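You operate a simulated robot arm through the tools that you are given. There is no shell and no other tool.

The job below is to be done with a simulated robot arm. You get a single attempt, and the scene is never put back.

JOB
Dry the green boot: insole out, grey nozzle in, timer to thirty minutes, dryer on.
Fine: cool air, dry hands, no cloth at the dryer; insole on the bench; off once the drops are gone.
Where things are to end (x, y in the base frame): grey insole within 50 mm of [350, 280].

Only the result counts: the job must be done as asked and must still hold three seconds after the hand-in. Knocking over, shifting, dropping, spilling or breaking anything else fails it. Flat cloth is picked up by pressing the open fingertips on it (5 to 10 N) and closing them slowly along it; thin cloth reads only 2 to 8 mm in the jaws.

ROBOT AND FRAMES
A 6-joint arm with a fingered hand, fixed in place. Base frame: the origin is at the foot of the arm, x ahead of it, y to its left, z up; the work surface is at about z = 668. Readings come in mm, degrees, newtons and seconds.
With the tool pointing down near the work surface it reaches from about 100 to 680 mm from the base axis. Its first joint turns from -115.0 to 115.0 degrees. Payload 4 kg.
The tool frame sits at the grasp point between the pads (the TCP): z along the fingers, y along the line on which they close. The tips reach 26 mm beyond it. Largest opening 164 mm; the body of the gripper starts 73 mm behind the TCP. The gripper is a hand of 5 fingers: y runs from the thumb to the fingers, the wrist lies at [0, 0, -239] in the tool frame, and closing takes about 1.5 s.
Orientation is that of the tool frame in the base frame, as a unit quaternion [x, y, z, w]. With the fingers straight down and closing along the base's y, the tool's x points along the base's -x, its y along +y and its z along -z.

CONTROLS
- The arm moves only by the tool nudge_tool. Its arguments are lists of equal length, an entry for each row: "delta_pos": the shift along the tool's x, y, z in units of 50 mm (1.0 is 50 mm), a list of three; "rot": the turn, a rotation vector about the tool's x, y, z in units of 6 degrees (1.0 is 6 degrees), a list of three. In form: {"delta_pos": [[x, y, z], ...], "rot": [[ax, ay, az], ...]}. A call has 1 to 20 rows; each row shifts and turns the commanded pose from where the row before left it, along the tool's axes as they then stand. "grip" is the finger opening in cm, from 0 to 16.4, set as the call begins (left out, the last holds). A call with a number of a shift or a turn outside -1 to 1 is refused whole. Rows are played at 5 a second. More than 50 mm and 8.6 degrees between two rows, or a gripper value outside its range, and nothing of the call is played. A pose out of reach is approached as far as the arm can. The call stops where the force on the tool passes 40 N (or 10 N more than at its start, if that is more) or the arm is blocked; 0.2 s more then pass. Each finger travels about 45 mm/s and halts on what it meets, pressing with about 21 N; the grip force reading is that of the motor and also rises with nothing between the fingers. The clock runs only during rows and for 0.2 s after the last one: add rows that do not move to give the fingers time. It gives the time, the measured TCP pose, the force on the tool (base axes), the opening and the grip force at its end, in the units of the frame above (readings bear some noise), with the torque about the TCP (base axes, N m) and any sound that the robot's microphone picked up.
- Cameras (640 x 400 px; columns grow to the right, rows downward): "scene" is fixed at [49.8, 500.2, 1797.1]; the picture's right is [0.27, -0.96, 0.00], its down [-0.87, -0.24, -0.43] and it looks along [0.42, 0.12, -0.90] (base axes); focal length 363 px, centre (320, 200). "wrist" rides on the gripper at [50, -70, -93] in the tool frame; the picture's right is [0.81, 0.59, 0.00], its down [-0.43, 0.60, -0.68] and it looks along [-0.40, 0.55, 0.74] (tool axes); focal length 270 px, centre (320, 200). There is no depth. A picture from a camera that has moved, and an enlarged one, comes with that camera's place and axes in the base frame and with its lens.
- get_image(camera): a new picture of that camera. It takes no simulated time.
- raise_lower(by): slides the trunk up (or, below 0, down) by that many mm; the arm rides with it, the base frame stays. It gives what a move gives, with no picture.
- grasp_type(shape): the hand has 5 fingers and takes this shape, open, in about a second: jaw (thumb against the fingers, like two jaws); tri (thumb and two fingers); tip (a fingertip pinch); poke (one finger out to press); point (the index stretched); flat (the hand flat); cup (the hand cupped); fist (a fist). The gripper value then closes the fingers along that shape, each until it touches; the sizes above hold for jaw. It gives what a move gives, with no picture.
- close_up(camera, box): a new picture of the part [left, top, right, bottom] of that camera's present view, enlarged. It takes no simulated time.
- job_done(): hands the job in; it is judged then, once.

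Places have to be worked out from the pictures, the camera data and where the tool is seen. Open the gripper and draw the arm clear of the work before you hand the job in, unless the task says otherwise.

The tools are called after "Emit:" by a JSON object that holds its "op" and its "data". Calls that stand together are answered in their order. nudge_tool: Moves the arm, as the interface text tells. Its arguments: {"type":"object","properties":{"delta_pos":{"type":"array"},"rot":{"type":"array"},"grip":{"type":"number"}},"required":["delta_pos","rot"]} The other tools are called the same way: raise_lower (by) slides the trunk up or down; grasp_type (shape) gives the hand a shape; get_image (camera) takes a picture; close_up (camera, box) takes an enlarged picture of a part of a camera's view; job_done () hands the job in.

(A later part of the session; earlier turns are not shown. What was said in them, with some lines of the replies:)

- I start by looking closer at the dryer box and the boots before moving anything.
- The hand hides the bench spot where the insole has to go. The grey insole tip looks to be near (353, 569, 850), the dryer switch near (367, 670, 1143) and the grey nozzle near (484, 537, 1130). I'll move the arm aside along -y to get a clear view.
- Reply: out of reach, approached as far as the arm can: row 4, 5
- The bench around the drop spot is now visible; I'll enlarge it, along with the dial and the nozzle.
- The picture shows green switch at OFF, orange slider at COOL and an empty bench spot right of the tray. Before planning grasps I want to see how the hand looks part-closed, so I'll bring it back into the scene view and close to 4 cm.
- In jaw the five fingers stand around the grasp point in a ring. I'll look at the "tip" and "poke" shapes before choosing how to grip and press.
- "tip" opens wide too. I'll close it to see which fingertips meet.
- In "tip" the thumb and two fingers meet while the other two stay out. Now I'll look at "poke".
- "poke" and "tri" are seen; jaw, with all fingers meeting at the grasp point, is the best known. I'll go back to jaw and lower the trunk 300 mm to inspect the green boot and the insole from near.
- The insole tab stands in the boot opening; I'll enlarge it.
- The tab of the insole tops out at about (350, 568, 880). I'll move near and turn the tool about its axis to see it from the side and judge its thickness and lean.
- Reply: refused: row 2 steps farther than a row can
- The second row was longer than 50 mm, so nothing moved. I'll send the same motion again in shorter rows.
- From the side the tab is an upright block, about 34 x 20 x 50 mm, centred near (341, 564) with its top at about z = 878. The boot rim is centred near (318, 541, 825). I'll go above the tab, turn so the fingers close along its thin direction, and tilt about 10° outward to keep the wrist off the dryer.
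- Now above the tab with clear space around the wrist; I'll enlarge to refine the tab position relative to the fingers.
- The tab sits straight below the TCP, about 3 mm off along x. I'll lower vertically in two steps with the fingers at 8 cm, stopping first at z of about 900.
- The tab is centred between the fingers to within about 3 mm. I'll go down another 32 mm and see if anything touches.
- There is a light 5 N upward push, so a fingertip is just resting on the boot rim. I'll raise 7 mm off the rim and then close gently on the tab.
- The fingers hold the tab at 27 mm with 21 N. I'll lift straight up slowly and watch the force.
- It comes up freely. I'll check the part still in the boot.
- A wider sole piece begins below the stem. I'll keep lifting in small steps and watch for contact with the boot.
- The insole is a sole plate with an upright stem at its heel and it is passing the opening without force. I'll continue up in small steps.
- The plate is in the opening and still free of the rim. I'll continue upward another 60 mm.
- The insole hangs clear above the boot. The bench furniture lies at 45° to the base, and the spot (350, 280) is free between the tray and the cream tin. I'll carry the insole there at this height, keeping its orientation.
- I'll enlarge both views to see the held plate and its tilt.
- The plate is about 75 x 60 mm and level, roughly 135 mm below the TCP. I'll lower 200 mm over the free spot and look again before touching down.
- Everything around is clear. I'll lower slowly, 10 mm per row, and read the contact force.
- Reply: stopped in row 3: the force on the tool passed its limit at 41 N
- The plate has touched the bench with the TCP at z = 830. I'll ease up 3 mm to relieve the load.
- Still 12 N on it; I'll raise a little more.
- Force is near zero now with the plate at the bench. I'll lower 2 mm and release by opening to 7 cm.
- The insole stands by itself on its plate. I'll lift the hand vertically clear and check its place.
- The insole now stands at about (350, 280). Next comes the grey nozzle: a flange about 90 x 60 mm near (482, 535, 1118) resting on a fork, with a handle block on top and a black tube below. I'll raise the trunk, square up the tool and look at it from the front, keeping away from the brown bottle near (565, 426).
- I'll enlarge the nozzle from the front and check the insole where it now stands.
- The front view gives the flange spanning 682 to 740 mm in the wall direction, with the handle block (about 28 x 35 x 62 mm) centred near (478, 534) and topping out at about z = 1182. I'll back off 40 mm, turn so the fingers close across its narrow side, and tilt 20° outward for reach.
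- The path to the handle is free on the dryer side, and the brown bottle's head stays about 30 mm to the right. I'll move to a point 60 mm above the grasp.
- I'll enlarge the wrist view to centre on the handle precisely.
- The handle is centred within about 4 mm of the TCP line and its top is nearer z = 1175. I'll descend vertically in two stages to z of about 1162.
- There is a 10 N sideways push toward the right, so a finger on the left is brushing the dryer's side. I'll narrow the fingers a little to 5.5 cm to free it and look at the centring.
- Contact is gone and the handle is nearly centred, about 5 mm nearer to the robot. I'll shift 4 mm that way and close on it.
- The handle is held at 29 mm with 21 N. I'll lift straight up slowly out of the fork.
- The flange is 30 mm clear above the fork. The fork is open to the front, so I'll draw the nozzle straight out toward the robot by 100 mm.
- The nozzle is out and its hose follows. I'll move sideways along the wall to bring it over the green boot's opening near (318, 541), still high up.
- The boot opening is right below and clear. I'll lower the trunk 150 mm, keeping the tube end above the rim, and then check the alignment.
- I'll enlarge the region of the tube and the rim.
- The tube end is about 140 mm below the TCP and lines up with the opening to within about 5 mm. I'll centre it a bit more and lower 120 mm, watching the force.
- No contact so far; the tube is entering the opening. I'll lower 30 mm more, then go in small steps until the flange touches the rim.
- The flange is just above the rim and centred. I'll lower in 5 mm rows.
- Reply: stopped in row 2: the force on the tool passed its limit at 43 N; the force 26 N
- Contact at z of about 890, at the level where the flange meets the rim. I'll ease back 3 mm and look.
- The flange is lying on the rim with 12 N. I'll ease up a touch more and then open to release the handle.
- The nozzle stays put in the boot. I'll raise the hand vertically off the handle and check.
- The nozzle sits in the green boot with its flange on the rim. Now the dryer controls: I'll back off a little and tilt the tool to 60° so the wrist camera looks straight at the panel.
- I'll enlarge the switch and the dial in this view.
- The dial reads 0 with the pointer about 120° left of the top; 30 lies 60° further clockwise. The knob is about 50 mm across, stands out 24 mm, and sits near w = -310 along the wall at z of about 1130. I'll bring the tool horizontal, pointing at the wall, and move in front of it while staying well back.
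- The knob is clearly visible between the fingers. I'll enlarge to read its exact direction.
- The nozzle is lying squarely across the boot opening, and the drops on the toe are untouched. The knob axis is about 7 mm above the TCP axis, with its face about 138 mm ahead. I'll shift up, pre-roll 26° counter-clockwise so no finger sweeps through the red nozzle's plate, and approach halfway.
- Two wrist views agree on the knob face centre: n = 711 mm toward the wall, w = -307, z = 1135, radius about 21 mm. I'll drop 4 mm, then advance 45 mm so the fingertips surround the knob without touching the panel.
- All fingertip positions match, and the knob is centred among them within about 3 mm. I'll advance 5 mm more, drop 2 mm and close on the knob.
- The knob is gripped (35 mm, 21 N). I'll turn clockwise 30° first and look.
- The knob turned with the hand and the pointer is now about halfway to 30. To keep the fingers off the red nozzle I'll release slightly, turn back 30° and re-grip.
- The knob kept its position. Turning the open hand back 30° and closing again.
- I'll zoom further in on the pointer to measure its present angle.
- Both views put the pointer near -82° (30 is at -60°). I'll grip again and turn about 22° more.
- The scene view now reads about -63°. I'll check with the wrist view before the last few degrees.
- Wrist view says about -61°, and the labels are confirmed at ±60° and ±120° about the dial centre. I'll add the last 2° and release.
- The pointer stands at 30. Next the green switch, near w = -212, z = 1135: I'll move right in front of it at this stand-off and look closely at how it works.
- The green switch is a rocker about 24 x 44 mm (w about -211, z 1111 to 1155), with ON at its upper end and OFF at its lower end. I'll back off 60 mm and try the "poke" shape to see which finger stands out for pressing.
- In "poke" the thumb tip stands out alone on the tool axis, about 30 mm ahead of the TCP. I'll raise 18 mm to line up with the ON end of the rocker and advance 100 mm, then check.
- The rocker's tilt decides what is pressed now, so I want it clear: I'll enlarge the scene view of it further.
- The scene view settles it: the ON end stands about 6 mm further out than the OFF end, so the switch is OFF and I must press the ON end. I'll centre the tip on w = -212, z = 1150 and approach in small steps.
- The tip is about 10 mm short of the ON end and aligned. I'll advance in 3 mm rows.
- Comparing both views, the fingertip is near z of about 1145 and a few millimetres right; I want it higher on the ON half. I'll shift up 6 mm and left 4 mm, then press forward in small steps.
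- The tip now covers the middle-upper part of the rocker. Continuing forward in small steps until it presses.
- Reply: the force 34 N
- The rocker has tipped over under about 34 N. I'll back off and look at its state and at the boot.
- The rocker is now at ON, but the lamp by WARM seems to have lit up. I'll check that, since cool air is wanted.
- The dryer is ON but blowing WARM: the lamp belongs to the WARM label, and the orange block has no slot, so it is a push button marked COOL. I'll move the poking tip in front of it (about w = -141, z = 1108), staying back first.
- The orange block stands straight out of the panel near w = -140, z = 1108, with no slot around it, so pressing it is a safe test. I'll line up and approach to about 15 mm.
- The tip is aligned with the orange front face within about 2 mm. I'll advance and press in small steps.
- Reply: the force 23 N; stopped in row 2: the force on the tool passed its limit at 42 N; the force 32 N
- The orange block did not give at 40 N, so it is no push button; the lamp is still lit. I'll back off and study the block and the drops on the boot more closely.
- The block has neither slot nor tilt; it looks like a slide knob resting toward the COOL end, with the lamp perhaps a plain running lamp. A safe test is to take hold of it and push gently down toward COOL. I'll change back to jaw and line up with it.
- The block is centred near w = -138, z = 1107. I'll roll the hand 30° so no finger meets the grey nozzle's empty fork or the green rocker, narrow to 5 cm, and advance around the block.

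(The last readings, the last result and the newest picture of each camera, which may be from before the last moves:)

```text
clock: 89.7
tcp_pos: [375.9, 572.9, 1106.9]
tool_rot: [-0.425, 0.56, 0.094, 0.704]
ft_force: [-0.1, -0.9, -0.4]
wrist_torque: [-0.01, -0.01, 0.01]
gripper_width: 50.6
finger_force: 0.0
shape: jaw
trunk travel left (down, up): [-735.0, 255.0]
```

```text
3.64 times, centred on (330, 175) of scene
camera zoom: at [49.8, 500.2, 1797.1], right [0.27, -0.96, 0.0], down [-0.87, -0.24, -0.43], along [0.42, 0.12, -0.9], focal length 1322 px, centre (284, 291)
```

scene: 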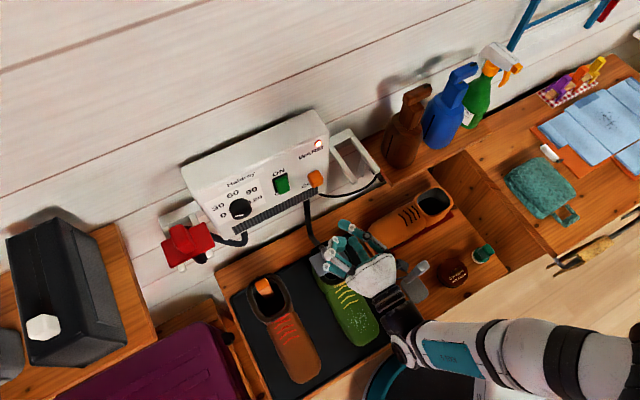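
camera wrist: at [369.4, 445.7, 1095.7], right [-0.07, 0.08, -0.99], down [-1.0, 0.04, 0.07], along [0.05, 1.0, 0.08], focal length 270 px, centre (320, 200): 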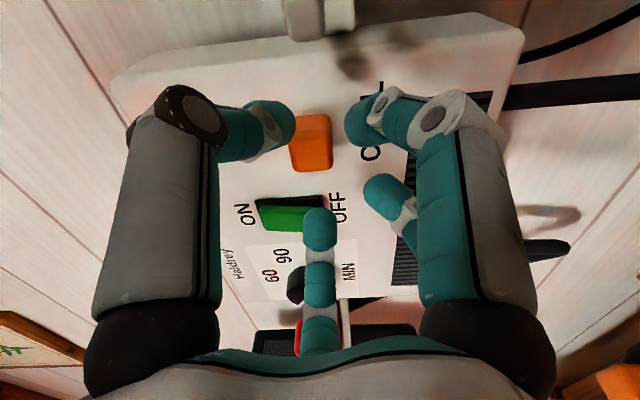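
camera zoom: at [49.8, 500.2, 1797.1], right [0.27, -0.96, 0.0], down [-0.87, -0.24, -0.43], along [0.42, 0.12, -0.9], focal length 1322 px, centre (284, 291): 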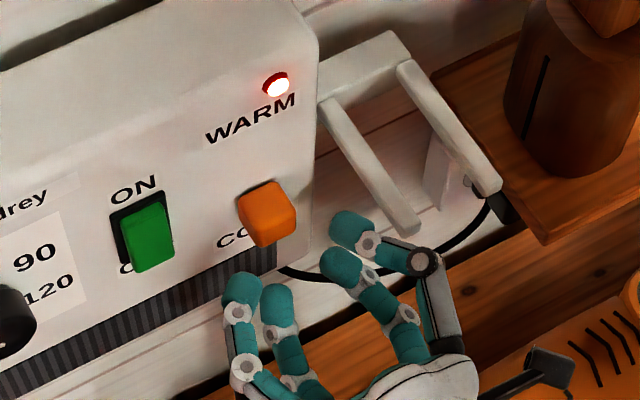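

The fingers clear the fork and the rocker. I'll advance 23 mm and close on the block.

Emit:
{"op": "nudge_tool", "data": {"delta_pos": [[0, 0, 0.23], [0, 0, 0.23]], "rot": [[0, 0, 0], [0, 0, 0]]}}

Emit:
{"op": "close_up", "data": {"camera": "wrist", "box": [220, 60, 420, 240]}}

Emit:
{"op": "close_up", "data": {"camera": "scene", "box": [270, 120, 390, 230]}}

```text
clock: 90.3
tcp_pos: [393.1, 588.1, 1107.0]
tool_rot: [-0.426, 0.56, 0.094, 0.704]
ft_force: [0.7, -0.3, 0.9]
wrist_torque: [0.0, -0.01, 0.01]
gripper_width: 50.4
finger_force: 0.0
shape: jaw
trunk travel left (down, up): [-735.0, 255.0]
```

```text
2.22 times, centred on (320, 150) of wrist
camera zoom: at [385.5, 462.3, 1095.9], right [-0.07, 0.09, -0.99], down [-1.0, 0.04, 0.07], along [0.05, 1.0, 0.08], focal length 601 px, centre (320, 311)
```

zoom: 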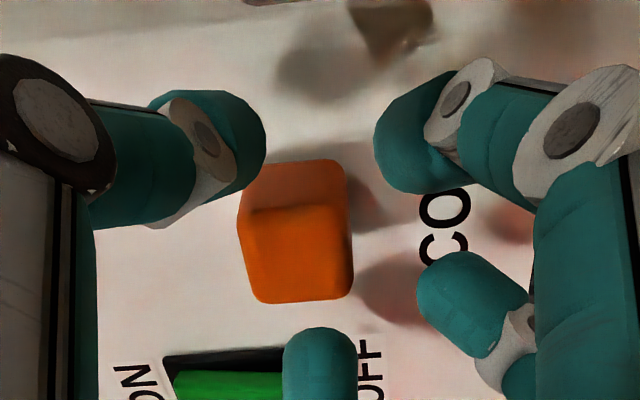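

```text
3.64 times, centred on (330, 175) of scene
camera zoom: at [49.8, 500.2, 1797.1], right [0.27, -0.96, 0.0], down [-0.87, -0.24, -0.43], along [0.42, 0.12, -0.9], focal length 1322 px, centre (284, 291)
```

zoom: 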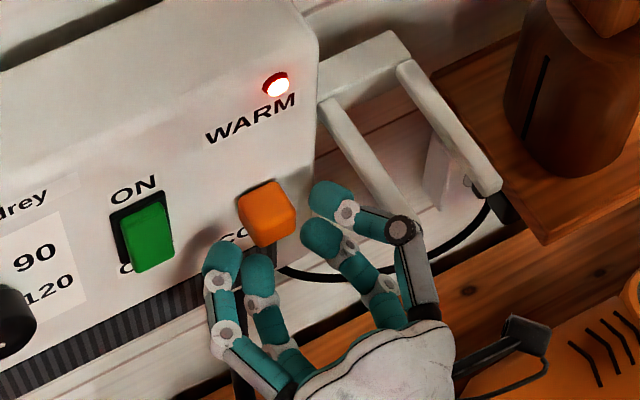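

The block is centred among the fingers. Closing on it now.

Emit:
{"op": "nudge_tool", "data": {"delta_pos": [[0, 0, 0], [0, 0, 0], [0, 0, 0], [0, 0, 0], [0, 0, 0]], "rot": [[0, 0, 0], [0, 0, 0], [0, 0, 0], [0, 0, 0], [0, 0, 0]], "grip": 0}}

Emit:
{"op": "close_up", "data": {"camera": "wrist", "box": [220, 60, 420, 240]}}

Emit:
{"op": "close_up", "data": {"camera": "scene", "box": [270, 120, 390, 230]}}

```text
clock: 91.5
tcp_pos: [391.4, 588.1, 1106.4]
tool_rot: [-0.426, 0.559, 0.094, 0.705]
ft_force: [2.4, 3.1, 0.5]
wrist_torque: [0.13, 0.02, 0.01]
gripper_width: 24.8
finger_force: 20.8
shape: jaw
trunk travel left (down, up): [-735.0, 255.0]
```

```text
2.22 times, centred on (320, 150) of wrist
camera zoom: at [385.8, 462.6, 1095.5], right [-0.07, 0.09, -0.99], down [-1.0, 0.04, 0.07], along [0.05, 1.0, 0.08], focal length 601 px, centre (320, 311)
```

zoom: 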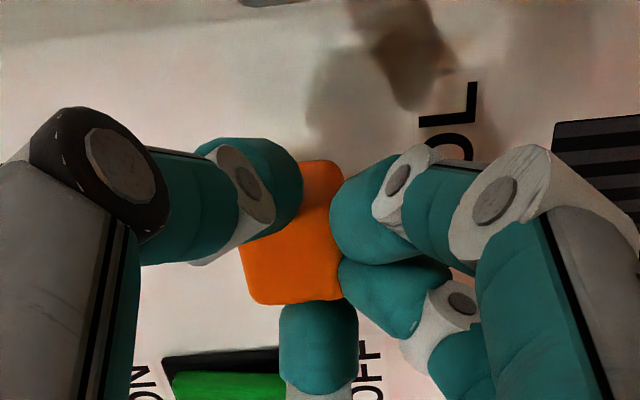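

```text
3.64 times, centred on (330, 175) of scene
camera zoom: at [49.8, 500.2, 1797.1], right [0.27, -0.96, 0.0], down [-0.87, -0.24, -0.43], along [0.42, 0.12, -0.9], focal length 1322 px, centre (284, 291)
```

zoom: 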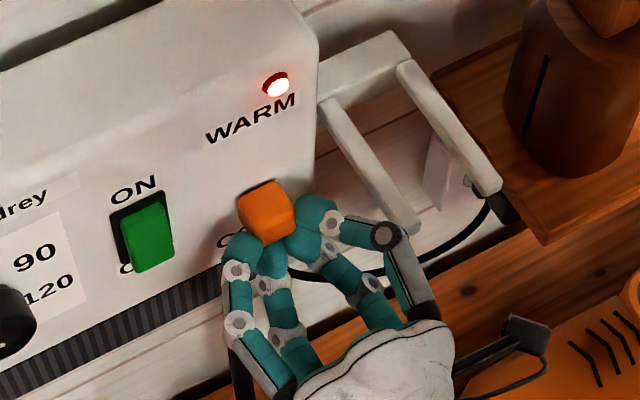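

The block is held at 25 mm. I'll push down 4 mm, then 4 mm more, reading force and movement.

Emit:
{"op": "nudge_tool", "data": {"delta_pos": [[0.035, 0.02, 0], [0.035, 0.02, 0]], "rot": [[0, 0, 0], [0, 0, 0]]}}

Emit:
{"op": "close_up", "data": {"camera": "scene", "box": [270, 120, 390, 230]}}

```text
clock: 92.1
tcp_pos: [392.7, 588.8, 1104.6]
tool_rot: [-0.426, 0.559, 0.095, 0.706]
ft_force: [3.5, 7.2, 8.1]
wrist_torque: [0.16, -0.11, 0.03]
gripper_width: 24.8
finger_force: 21.0
shape: jaw
trunk travel left (down, up): [-735.0, 255.0]
```

```text
3.64 times, centred on (330, 175) of scene
camera zoom: at [49.8, 500.2, 1797.1], right [0.27, -0.96, 0.0], down [-0.87, -0.24, -0.43], along [0.42, 0.12, -0.9], focal length 1322 px, centre (284, 291)
```

zoom: 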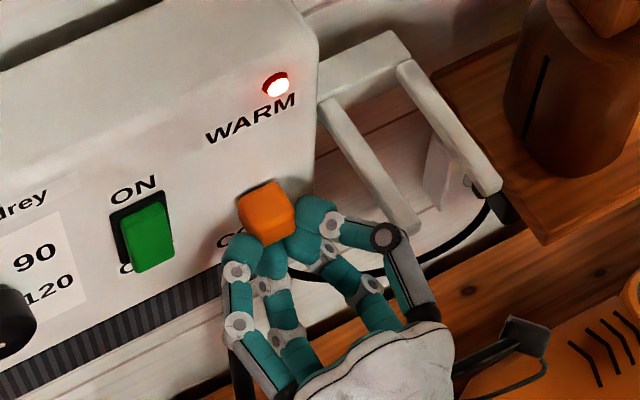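

8 N of resistance and hardly any travel. A little further down to be sure.

Emit:
{"op": "nudge_tool", "data": {"delta_pos": [[0.052, 0.03, 0], [0.052, 0.03, 0]], "rot": [[0, 0, 0], [0, 0, 0]]}}

Emit:
{"op": "close_up", "data": {"camera": "scene", "box": [270, 120, 390, 230]}}

Emit:
{"op": "close_up", "data": {"camera": "wrist", "box": [220, 60, 420, 240]}}

```text
clock: 92.7
tcp_pos: [392.3, 589.2, 1101.5]
tool_rot: [-0.424, 0.558, 0.094, 0.707]
ft_force: [4.0, 10.3, 22.3]
wrist_torque: [0.34, -0.33, 0.06]
gripper_width: 24.6
finger_force: 21.1
shape: jaw
trunk travel left (down, up): [-735.0, 255.0]
```

```text
3.64 times, centred on (330, 175) of scene
camera zoom: at [49.8, 500.2, 1797.1], right [0.27, -0.96, 0.0], down [-0.87, -0.24, -0.43], along [0.42, 0.12, -0.9], focal length 1322 px, centre (284, 291)
```

zoom: 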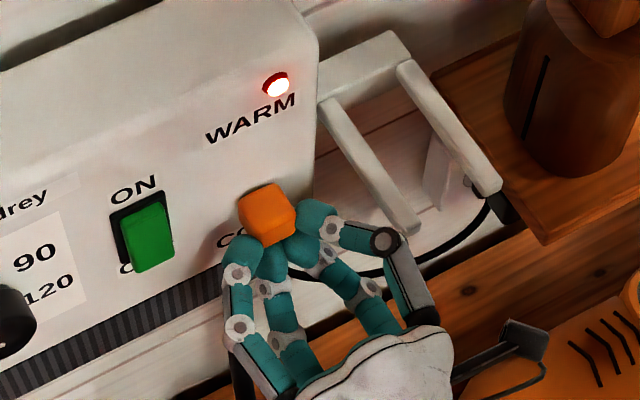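

```text
2.22 times, centred on (320, 150) of wrist
camera zoom: at [385.5, 462.5, 1088.9], right [-0.07, 0.09, -0.99], down [-1.0, 0.04, 0.07], along [0.05, 1.0, 0.09], focal length 601 px, centre (320, 311)
```

zoom: 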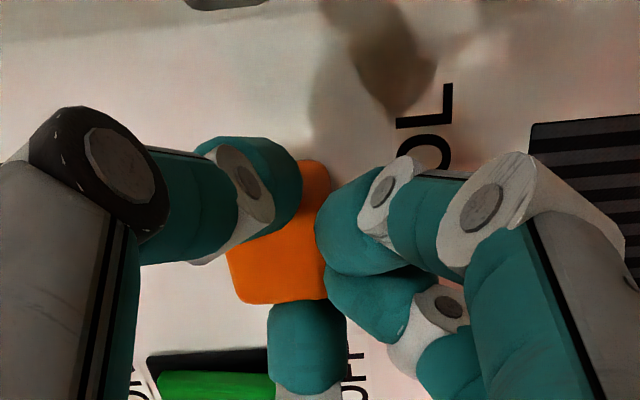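

The block does not travel down even at 22 N, so it already sits at the COOL end. WARM and COOL are both centred on this slide, while the lamp sits off to the side, so it is simply the running lamp. I'll relieve the load, let go and back away.

Emit:
{"op": "nudge_tool", "data": {"delta_pos": [[-0.08, -0.046, 0]], "rot": [[0, 0, 0]]}}

Emit:
{"op": "nudge_tool", "data": {"delta_pos": [[0, 0, 0], [0, 0, 0], [0, 0, 0]], "rot": [[0, 0, 0], [0, 0, 0], [0, 0, 0]], "grip": 5}}

Emit:
{"op": "nudge_tool", "data": {"delta_pos": [[0, 0, -0.3], [0, 0, -0.6], [0, 0, -0.8], [0, 0, -0.8]], "rot": [[0, 0, 0], [0, 0, 0], [0, 0, 0], [0, 0, 0]]}}

Emit:
{"op": "get_image", "data": {"camera": "scene"}}

Emit:
{"op": "close_up", "data": {"camera": "scene", "box": [290, 160, 340, 200]}}

Emit:
{"op": "close_up", "data": {"camera": "scene", "box": [310, 260, 400, 350]}}

```text
clock: 93.1
tcp_pos: [391.5, 588.9, 1099.8]
tool_rot: [-0.426, 0.559, 0.094, 0.705]
ft_force: [3.7, 9.3, 16.9]
wrist_torque: [0.31, -0.23, 0.04]
gripper_width: 24.5
finger_force: 21.5
shape: jaw
trunk travel left (down, up): [-735.0, 255.0]
```

```text
clock: 93.9
tcp_pos: [391.9, 588.6, 1101.1]
tool_rot: [-0.427, 0.56, 0.093, 0.704]
ft_force: [1.1, -0.1, 0.1]
wrist_torque: [0.02, 0.02, 0.0]
gripper_width: 50.2
finger_force: 0.0
shape: jaw
trunk travel left (down, up): [-735.0, 255.0]
```

```text
clock: 94.9
tcp_pos: [301.8, 501.2, 1101.0]
tool_rot: [-0.426, 0.56, 0.094, 0.704]
ft_force: [0.4, -0.9, 0.3]
wrist_torque: [0.02, 0.01, 0.0]
gripper_width: 49.9
finger_force: 0.0
shape: jaw
trunk travel left (down, up): [-735.0, 255.0]
```

```text
taken
```

scene: 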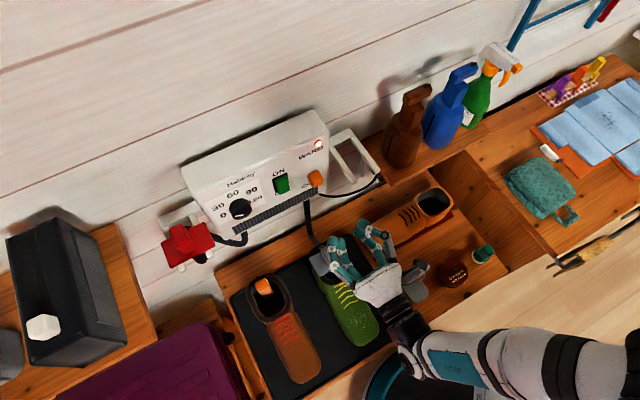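

```text
10.00 times, centred on (315, 180) of scene
camera zoom: at [49.8, 500.2, 1797.1], right [0.27, -0.96, 0.0], down [-0.87, -0.24, -0.43], along [0.42, 0.12, -0.9], focal length 3634 px, centre (370, 400)
```

zoom: 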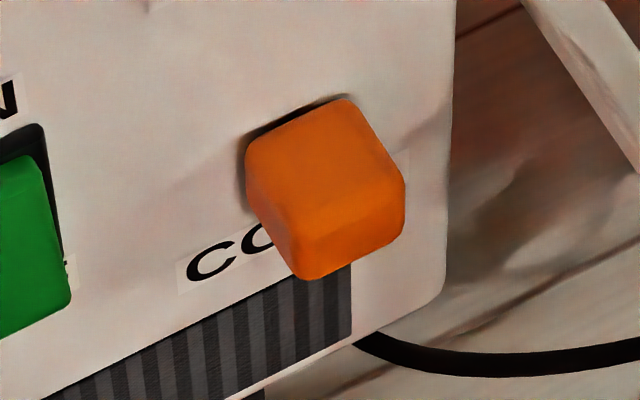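

```text
4.44 times, centred on (355, 305) of scene
camera zoom: at [49.8, 500.2, 1797.1], right [0.27, -0.96, 0.0], down [-0.87, -0.24, -0.43], along [0.42, 0.12, -0.9], focal length 1615 px, centre (164, -267)
```

zoom: 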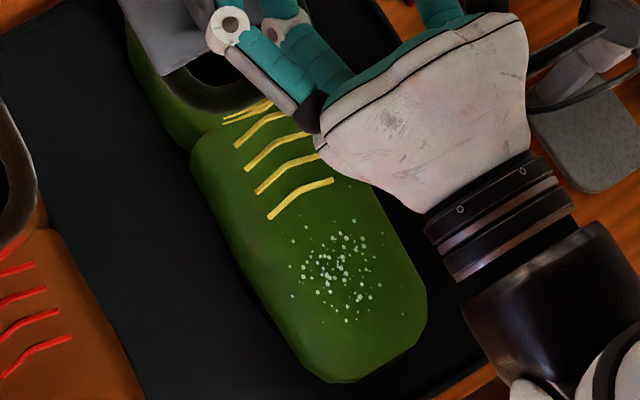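

The orange slide is unchanged at COOL, and the drops on the toe are already getting smaller, so the dryer is running. I'll roll back, switch to poke and wait in front of the rocker's OFF end, ready to turn it off as soon as the drops are gone.

Emit:
{"op": "nudge_tool", "data": {"delta_pos": [[0, 0, 0], [0, 0, 0], [0, 0, 0], [0, 0, 0], [0, 0, 0], [0, 0, 0], [-0.22, 0.74, 0], [-0.22, 0.74, 0]], "rot": [[0, 0, 0.833], [0, 0, 0.833], [0, 0, 0.833], [0, 0, 0.833], [0, 0, 0.833], [0, 0, 0.833], [0, 0, 0], [0, 0, 0]]}}

Emit:
{"op": "grasp_type", "data": {"shape": "poke"}}

Emit:
{"op": "nudge_tool", "data": {"delta_pos": [[0, 0, 0.7], [0, 0, 0.7]], "rot": [[0, 0, 0], [0, 0, 0]]}}

Emit:
{"op": "get_image", "data": {"camera": "scene"}}

Emit:
{"op": "close_up", "data": {"camera": "scene", "box": [310, 260, 400, 350]}}

Emit:
{"op": "close_up", "data": {"camera": "scene", "box": [250, 150, 350, 220]}}

```text
clock: 96.7
tcp_pos: [250.2, 553.4, 1122.0]
tool_rot: [-0.267, 0.651, 0.273, 0.656]
ft_force: [0.1, -1.3, 0.4]
wrist_torque: [-0.01, 0.01, -0.03]
gripper_width: 49.8
finger_force: 0.1
shape: jaw
trunk travel left (down, up): [-735.0, 255.0]
```

```text
clock: 97.6
tcp_pos: [251.2, 552.4, 1121.3]
tool_rot: [-0.267, 0.651, 0.273, 0.656]
ft_force: [0.7, 0.5, 0.0]
wrist_torque: [-0.02, -0.02, -0.02]
gripper_width: 0.0
finger_force: 0.1
shape: poke
trunk travel left (down, up): [-735.0, 255.0]
```

```text
clock: 98.2
tcp_pos: [300.1, 603.1, 1122.1]
tool_rot: [-0.267, 0.651, 0.272, 0.656]
ft_force: [0.3, 0.4, 0.0]
wrist_torque: [0.02, 0.06, 0.0]
gripper_width: 0.2
finger_force: 0.1
shape: poke
trunk travel left (down, up): [-735.0, 255.0]
```

```text
taken
```

scene: 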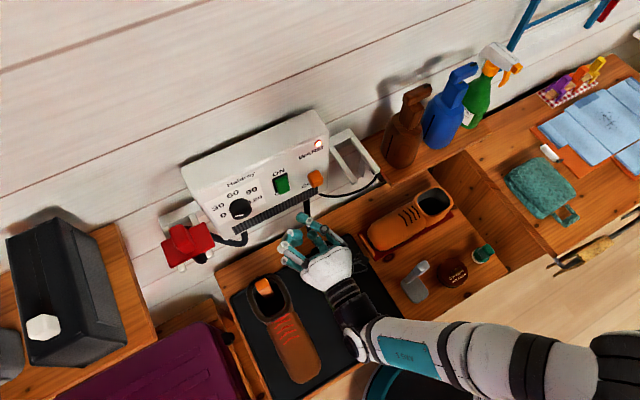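

```text
4.44 times, centred on (355, 305) of scene
camera zoom: at [49.8, 500.2, 1797.1], right [0.27, -0.96, 0.0], down [-0.87, -0.24, -0.43], along [0.42, 0.12, -0.9], focal length 1615 px, centre (164, -267)
```

zoom: 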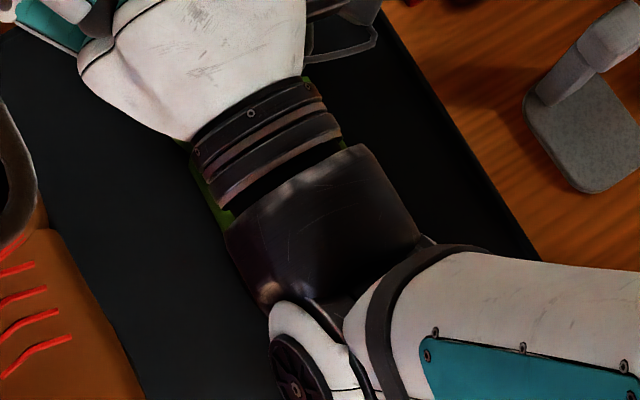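

```text
5.71 times, centred on (300, 185) of scene
camera zoom: at [49.8, 500.2, 1797.1], right [0.27, -0.96, 0.0], down [-0.87, -0.24, -0.43], along [0.42, 0.12, -0.9], focal length 2077 px, centre (434, 286)
```

zoom: 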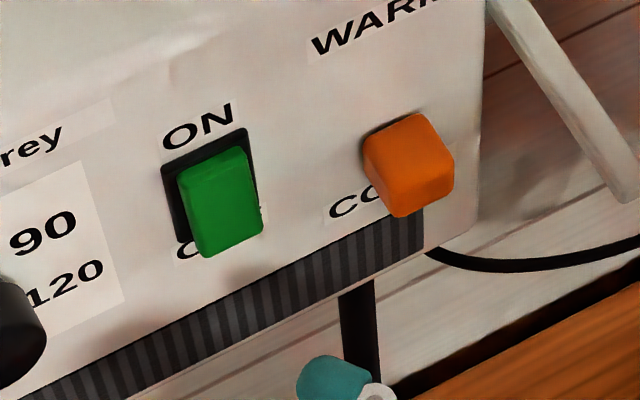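

The forearm hides the toe here. I'll wait 75 mm to the right, where the drops stay in view.

Emit:
{"op": "nudge_tool", "data": {"delta_pos": [[0, 0, -0.4], [0, -0.8, 0], [0, -0.8, 0]], "rot": [[0, 0, 0], [0, 0, 0], [0, 0, 0]]}}

Emit:
{"op": "close_up", "data": {"camera": "scene", "box": [320, 280, 390, 345]}}

Emit:
{"op": "close_up", "data": {"camera": "scene", "box": [180, 120, 350, 240]}}

```text
clock: 99.0
tcp_pos: [341.5, 530.8, 1124.3]
tool_rot: [-0.267, 0.651, 0.273, 0.656]
ft_force: [-0.1, 0.1, 0.1]
wrist_torque: [0.02, -0.03, -0.02]
gripper_width: 0.1
finger_force: 0.0
shape: poke
trunk travel left (down, up): [-735.0, 255.0]
```

```text
6.15 times, centred on (355, 312) of scene
camera zoom: at [49.8, 500.2, 1797.1], right [0.27, -0.96, 0.0], down [-0.87, -0.24, -0.43], along [0.42, 0.12, -0.9], focal length 2237 px, centre (105, -492)
```

zoom: 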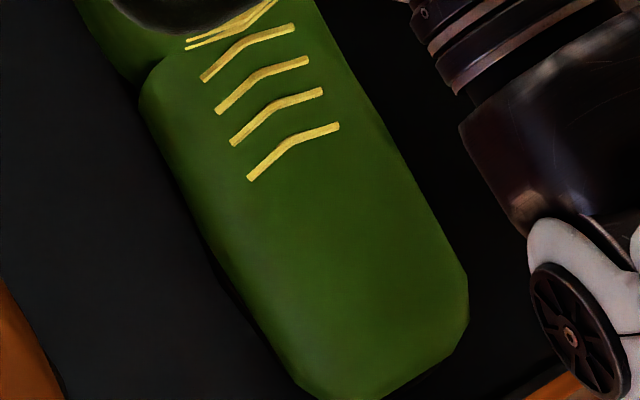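

```text
3.33 times, centred on (265, 180) of scene
camera zoom: at [49.8, 500.2, 1797.1], right [0.27, -0.96, 0.0], down [-0.87, -0.24, -0.43], along [0.42, 0.12, -0.9], focal length 1212 px, centre (503, 267)
```

zoom: 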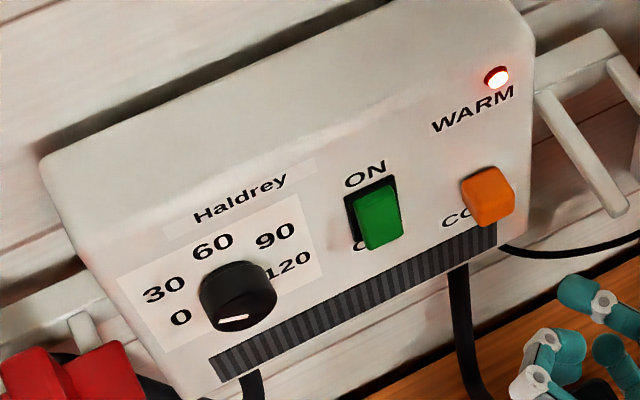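

The drops are gone and the dial still points at 30. Now I'll move in front of the OFF end of the rocker and switch the dryer off.

Emit:
{"op": "nudge_tool", "data": {"delta_pos": [[0.04, 0.81, 0], [0, 0.8, 0], [0, 0, 0.6], [0, 0, 0.5]], "rot": [[0, 0, 0], [0, 0, 0], [0, 0, 0], [0, 0, 0]]}}

Emit:
{"op": "close_up", "data": {"camera": "scene", "box": [250, 150, 350, 220]}}

Emit:
{"op": "close_up", "data": {"camera": "wrist", "box": [220, 50, 420, 230]}}

```text
clock: 100.0
tcp_pos: [325.3, 626.9, 1122.1]
tool_rot: [-0.267, 0.652, 0.272, 0.656]
ft_force: [0.5, -0.2, -0.4]
wrist_torque: [-0.01, 0.04, -0.02]
gripper_width: 0.0
finger_force: 0.1
shape: poke
trunk travel left (down, up): [-735.0, 255.0]
```

```text
5.71 times, centred on (300, 185) of scene
camera zoom: at [49.8, 500.2, 1797.1], right [0.27, -0.96, 0.0], down [-0.87, -0.24, -0.43], along [0.42, 0.12, -0.9], focal length 2077 px, centre (434, 286)
```

zoom: 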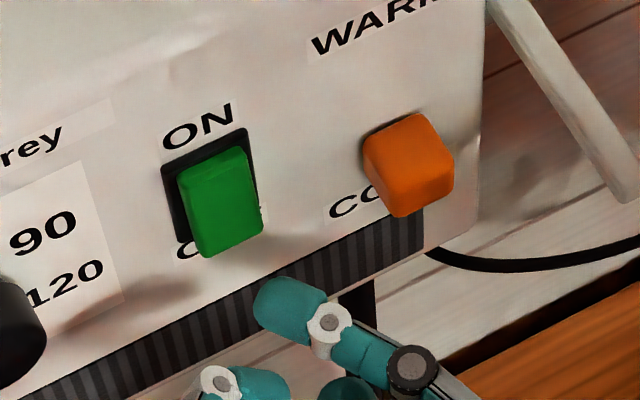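

```text
2.22 times, centred on (320, 140) of wrist
camera zoom: at [308.9, 512.3, 1069.1], right [-0.41, 0.42, -0.81], down [-0.9, -0.06, 0.43], along [0.13, 0.9, 0.41], focal length 601 px, centre (320, 333)
```

zoom: 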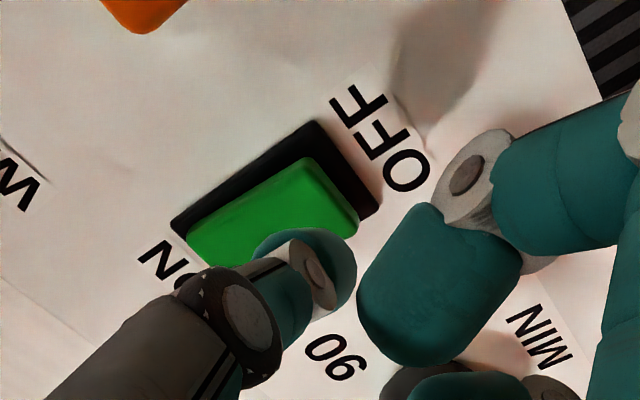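

By both views the fingertip will land on the OFF half, slightly to the right. I'll shift 4 mm left, approach 18 mm and check before pressing.

Emit:
{"op": "nudge_tool", "data": {"delta_pos": [[-0.02, 0.08, 0], [0, 0, 0.18], [0, 0, 0.14]], "rot": [[0, 0, 0], [0, 0, 0], [0, 0, 0]]}}

Emit:
{"op": "close_up", "data": {"camera": "scene", "box": [250, 150, 350, 220]}}

Emit:
{"op": "close_up", "data": {"camera": "wrist", "box": [220, 50, 420, 230]}}

```text
clock: 100.8
tcp_pos: [334.8, 641.1, 1123.1]
tool_rot: [-0.267, 0.651, 0.272, 0.656]
ft_force: [0.4, -0.2, 0.7]
wrist_torque: [-0.02, -0.01, -0.02]
gripper_width: 0.0
finger_force: 0.0
shape: poke
trunk travel left (down, up): [-735.0, 255.0]
```

```text
5.71 times, centred on (300, 185) of scene
camera zoom: at [49.8, 500.2, 1797.1], right [0.27, -0.96, 0.0], down [-0.87, -0.24, -0.43], along [0.42, 0.12, -0.9], focal length 2077 px, centre (434, 286)
```

zoom: 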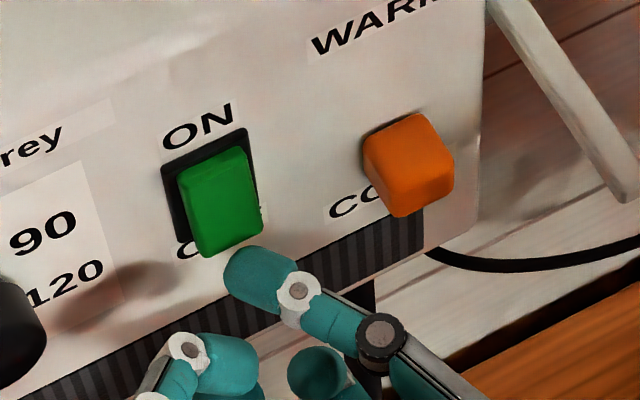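

```text
2.22 times, centred on (320, 140) of wrist
camera zoom: at [317.3, 526.3, 1070.1], right [-0.41, 0.43, -0.81], down [-0.9, -0.06, 0.43], along [0.13, 0.9, 0.41], focal length 601 px, centre (320, 333)
```

zoom: 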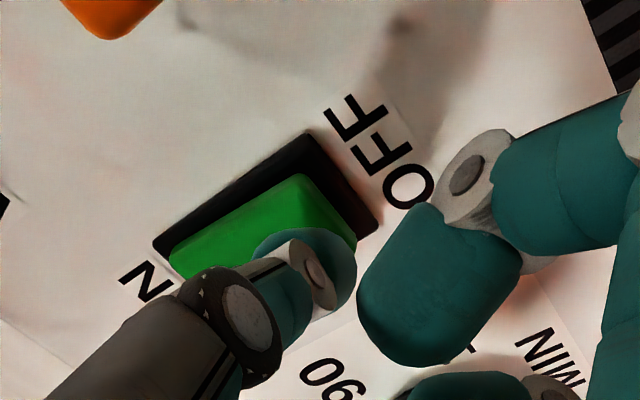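

The tip is right in front of the rocker's OFF half. Pressing in small steps.

Emit:
{"op": "nudge_tool", "data": {"delta_pos": [[0, 0.04, 0.06], [0, 0, 0.06], [0, 0, 0.05]], "rot": [[0, 0, 0], [0, 0, 0], [0, 0, 0]]}}

Emit:
{"op": "nudge_tool", "data": {"delta_pos": [[0, 0, 0.05], [0, 0, 0.04]], "rot": [[0, 0, 0], [0, 0, 0]]}}

Emit:
{"op": "close_up", "data": {"camera": "scene", "box": [250, 130, 350, 220]}}

```text
clock: 101.6
tcp_pos: [339.6, 649.1, 1124.1]
tool_rot: [-0.266, 0.651, 0.272, 0.657]
ft_force: [0.0, -0.1, 0.1]
wrist_torque: [0.0, 0.0, 0.0]
gripper_width: 0.0
finger_force: 0.0
shape: poke
trunk travel left (down, up): [-735.0, 255.0]
```

```text
clock: 102.2
tcp_pos: [341.6, 650.0, 1123.0]
tool_rot: [-0.268, 0.65, 0.274, 0.656]
ft_force: [-6.8, -7.4, -2.0]
wrist_torque: [0.01, -0.01, -0.02]
gripper_width: 0.0
finger_force: 0.1
shape: poke
trunk travel left (down, up): [-735.0, 255.0]
```

```text
4.44 times, centred on (300, 175) of scene
camera zoom: at [49.8, 500.2, 1797.1], right [0.27, -0.96, 0.0], down [-0.87, -0.24, -0.43], along [0.42, 0.12, -0.9], focal length 1615 px, centre (409, 311)
```

zoom: 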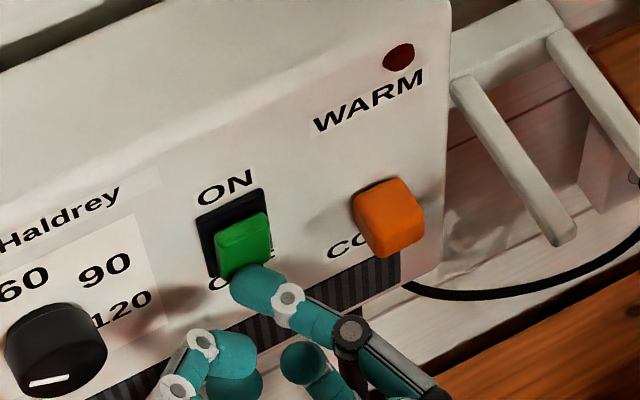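

The lamp went out and the rocker is back at OFF. I'll back away, then check the whole scene.

Emit:
{"op": "nudge_tool", "data": {"delta_pos": [[0, 0, -0.2], [0, 0, -0.6], [0, 0, -0.9], [0, 0, -0.9]], "rot": [[0, 0, 0], [0, 0, 0], [0, 0, 0], [0, 0, 0]]}}

Emit:
{"op": "raise_lower", "data": {"by": 180}}

Emit:
{"op": "grasp_type", "data": {"shape": "jaw"}}

Emit:
{"op": "get_image", "data": {"camera": "scene"}}

Emit:
{"op": "close_up", "data": {"camera": "scene", "box": [180, 120, 350, 240]}}

Emit:
{"op": "close_up", "data": {"camera": "scene", "box": [230, 220, 420, 390]}}

```text
clock: 103.2
tcp_pos: [248.6, 557.7, 1124.2]
tool_rot: [-0.266, 0.651, 0.272, 0.657]
ft_force: [-0.7, -0.2, -0.9]
wrist_torque: [0.05, 0.0, 0.01]
gripper_width: 0.0
finger_force: 0.0
shape: poke
trunk travel left (down, up): [-735.0, 255.0]
```

```text
clock: 105.2
tcp_pos: [250.1, 557.5, 1304.3]
tool_rot: [-0.267, 0.651, 0.273, 0.656]
ft_force: [0.3, -0.2, 0.6]
wrist_torque: [-0.03, -0.02, -0.01]
gripper_width: 0.2
finger_force: 0.1
shape: poke
trunk travel left (down, up): [-915.0, 75.0]
```

```text
clock: 106.1
tcp_pos: [249.1, 558.6, 1303.5]
tool_rot: [-0.266, 0.651, 0.272, 0.657]
ft_force: [-0.5, 0.0, 0.2]
wrist_torque: [0.0, 0.03, 0.0]
gripper_width: 163.8
finger_force: 0.1
shape: jaw
trunk travel left (down, up): [-915.0, 75.0]
```

```text
taken
```

scene: 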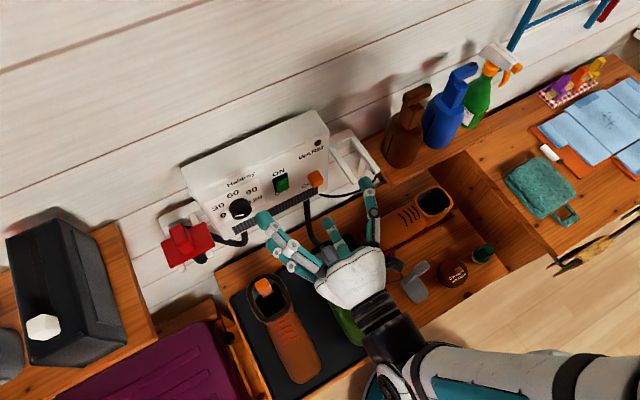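

```text
3.33 times, centred on (265, 180) of scene
camera zoom: at [49.8, 500.2, 1797.1], right [0.27, -0.96, 0.0], down [-0.87, -0.24, -0.43], along [0.42, 0.12, -0.9], focal length 1212 px, centre (503, 267)
```

zoom: 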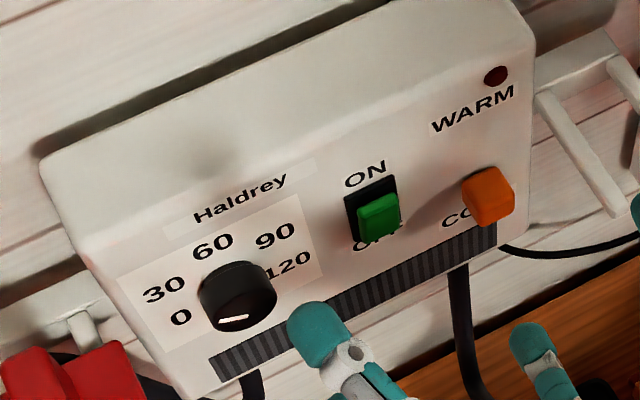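

```text
2.35 times, centred on (325, 305) of scene
camera zoom: at [49.8, 500.2, 1797.1], right [0.27, -0.96, 0.0], down [-0.87, -0.24, -0.43], along [0.42, 0.12, -0.9], focal length 855 px, centre (308, -47)
```

zoom: 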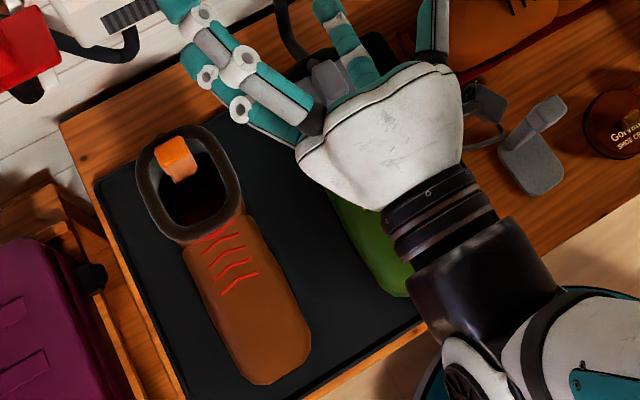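

Everything reads right: lamp out, switch OFF, dial at 30, slide at COOL. I'll turn the open hand back down and draw the arm away toward its starting place.

Emit:
{"op": "nudge_tool", "data": {"delta_pos": [[0, 0, -0.6], [0, 0, 0], [0, 0, 0], [0, 0, 0], [0, 0, 0], [0, 0, 0], [0, 0, 0], [0, 0, 0], [0, 0, 0], [0, 0, 0], [0, 0, 0], [0, 0, 0], [0, 0, 0], [0, 0, 0], [0, 0, 0], [0, 0, 0]], "rot": [[0, 0, 0], [0, 1, 0], [0, 1, 0], [0, 1, 0], [0, 1, 0], [0, 1, 0], [0, 1, 0], [0, 1, 0], [0, 1, 0], [0, 1, 0], [0, 1, 0], [0, 1, 0], [0, 1, 0], [0, 1, 0], [0, 1, 0], [0, 1, 0]]}}

Emit:
{"op": "nudge_tool", "data": {"delta_pos": [[0.4, -0.75, 0], [0.4, -0.75, 0], [0.4, -0.75, 0], [0.4, -0.75, 0]], "rot": [[0, 0, 0], [0, 0, 0], [0, 0, 0], [0, 0, 0]]}}

Emit:
{"op": "get_image", "data": {"camera": "scene"}}

Emit:
{"op": "close_up", "data": {"camera": "scene", "box": [230, 220, 470, 390]}}

```text
clock: 109.5
tcp_pos: [230.3, 537.7, 1303.1]
tool_rot: [-0.382, 0.924, 0.004, 0.003]
ft_force: [0.0, 1.3, 0.2]
wrist_torque: [0.0, -0.03, 0.04]
gripper_width: 163.9
finger_force: 0.1
shape: jaw
trunk travel left (down, up): [-915.0, 75.0]
```

```text
clock: 110.5
tcp_pos: [277.8, 372.6, 1304.1]
tool_rot: [-0.383, 0.924, 0.006, 0.003]
ft_force: [-0.1, 0.1, -0.3]
wrist_torque: [-0.01, 0.01, 0.0]
gripper_width: 164.0
finger_force: 0.0
shape: jaw
trunk travel left (down, up): [-915.0, 75.0]
```

```text
taken
```

scene: 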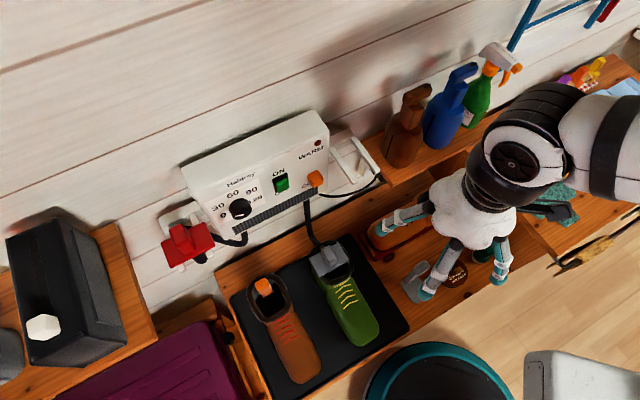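

```text
2.35 times, centred on (350, 305) of scene
camera zoom: at [49.8, 500.2, 1797.1], right [0.27, -0.96, 0.0], down [-0.87, -0.24, -0.43], along [0.42, 0.12, -0.9], focal length 855 px, centre (249, -47)
```

zoom: 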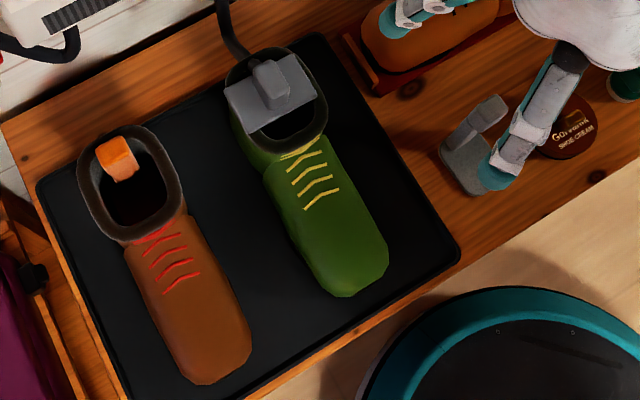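

The green boot has the grey nozzle in it and no drops left. The grey insole stands on the bench near (360, 285), the dial is at 30, air is at COOL, and the dryer is switched off again. The open hand is high and clear, so I'm handing the job in.

Emit:
{"op": "job_done", "data": {}}

```text
The job is handed in.
```

The green boot is dry: all the drops on the toe are gone, the dryer is switched off again, and I've handed the job in.

- **Insole:** it stands upright on the bench with its plate near (363, 283), about 13 mm from the target centre. Its upright stem is about 24 mm from the target.
- **Nozzle:** the grey nozzle is in the green boot with its flange resting on the rim. I left it there.
- **Timer:** the pointer is at 30, within a few degrees by the camera.
- **Dryer:** it ran from about 81 s to 102 s on the clock. I turned it off just after the drops were gone.
- **Cool air:** I didn't see the heat setting change, so this part is inferred. The orange block sat toward COOL and gave neither when pressed at about 40 N nor when pushed further that way at 22 N. I took it as already on cool. The red lamp above WARM was lit while the dryer ran; I read it as a running lamp, but I couldn't rule out that it means warm air.
- **Touched along the way:** a finger brushed the dryer's side with about 10 N while I was reaching for the nozzle. No change to the dryer was visible afterwards.
- **Hands and cloth:** I didn't touch the drops, and no cloth came near the dryer.
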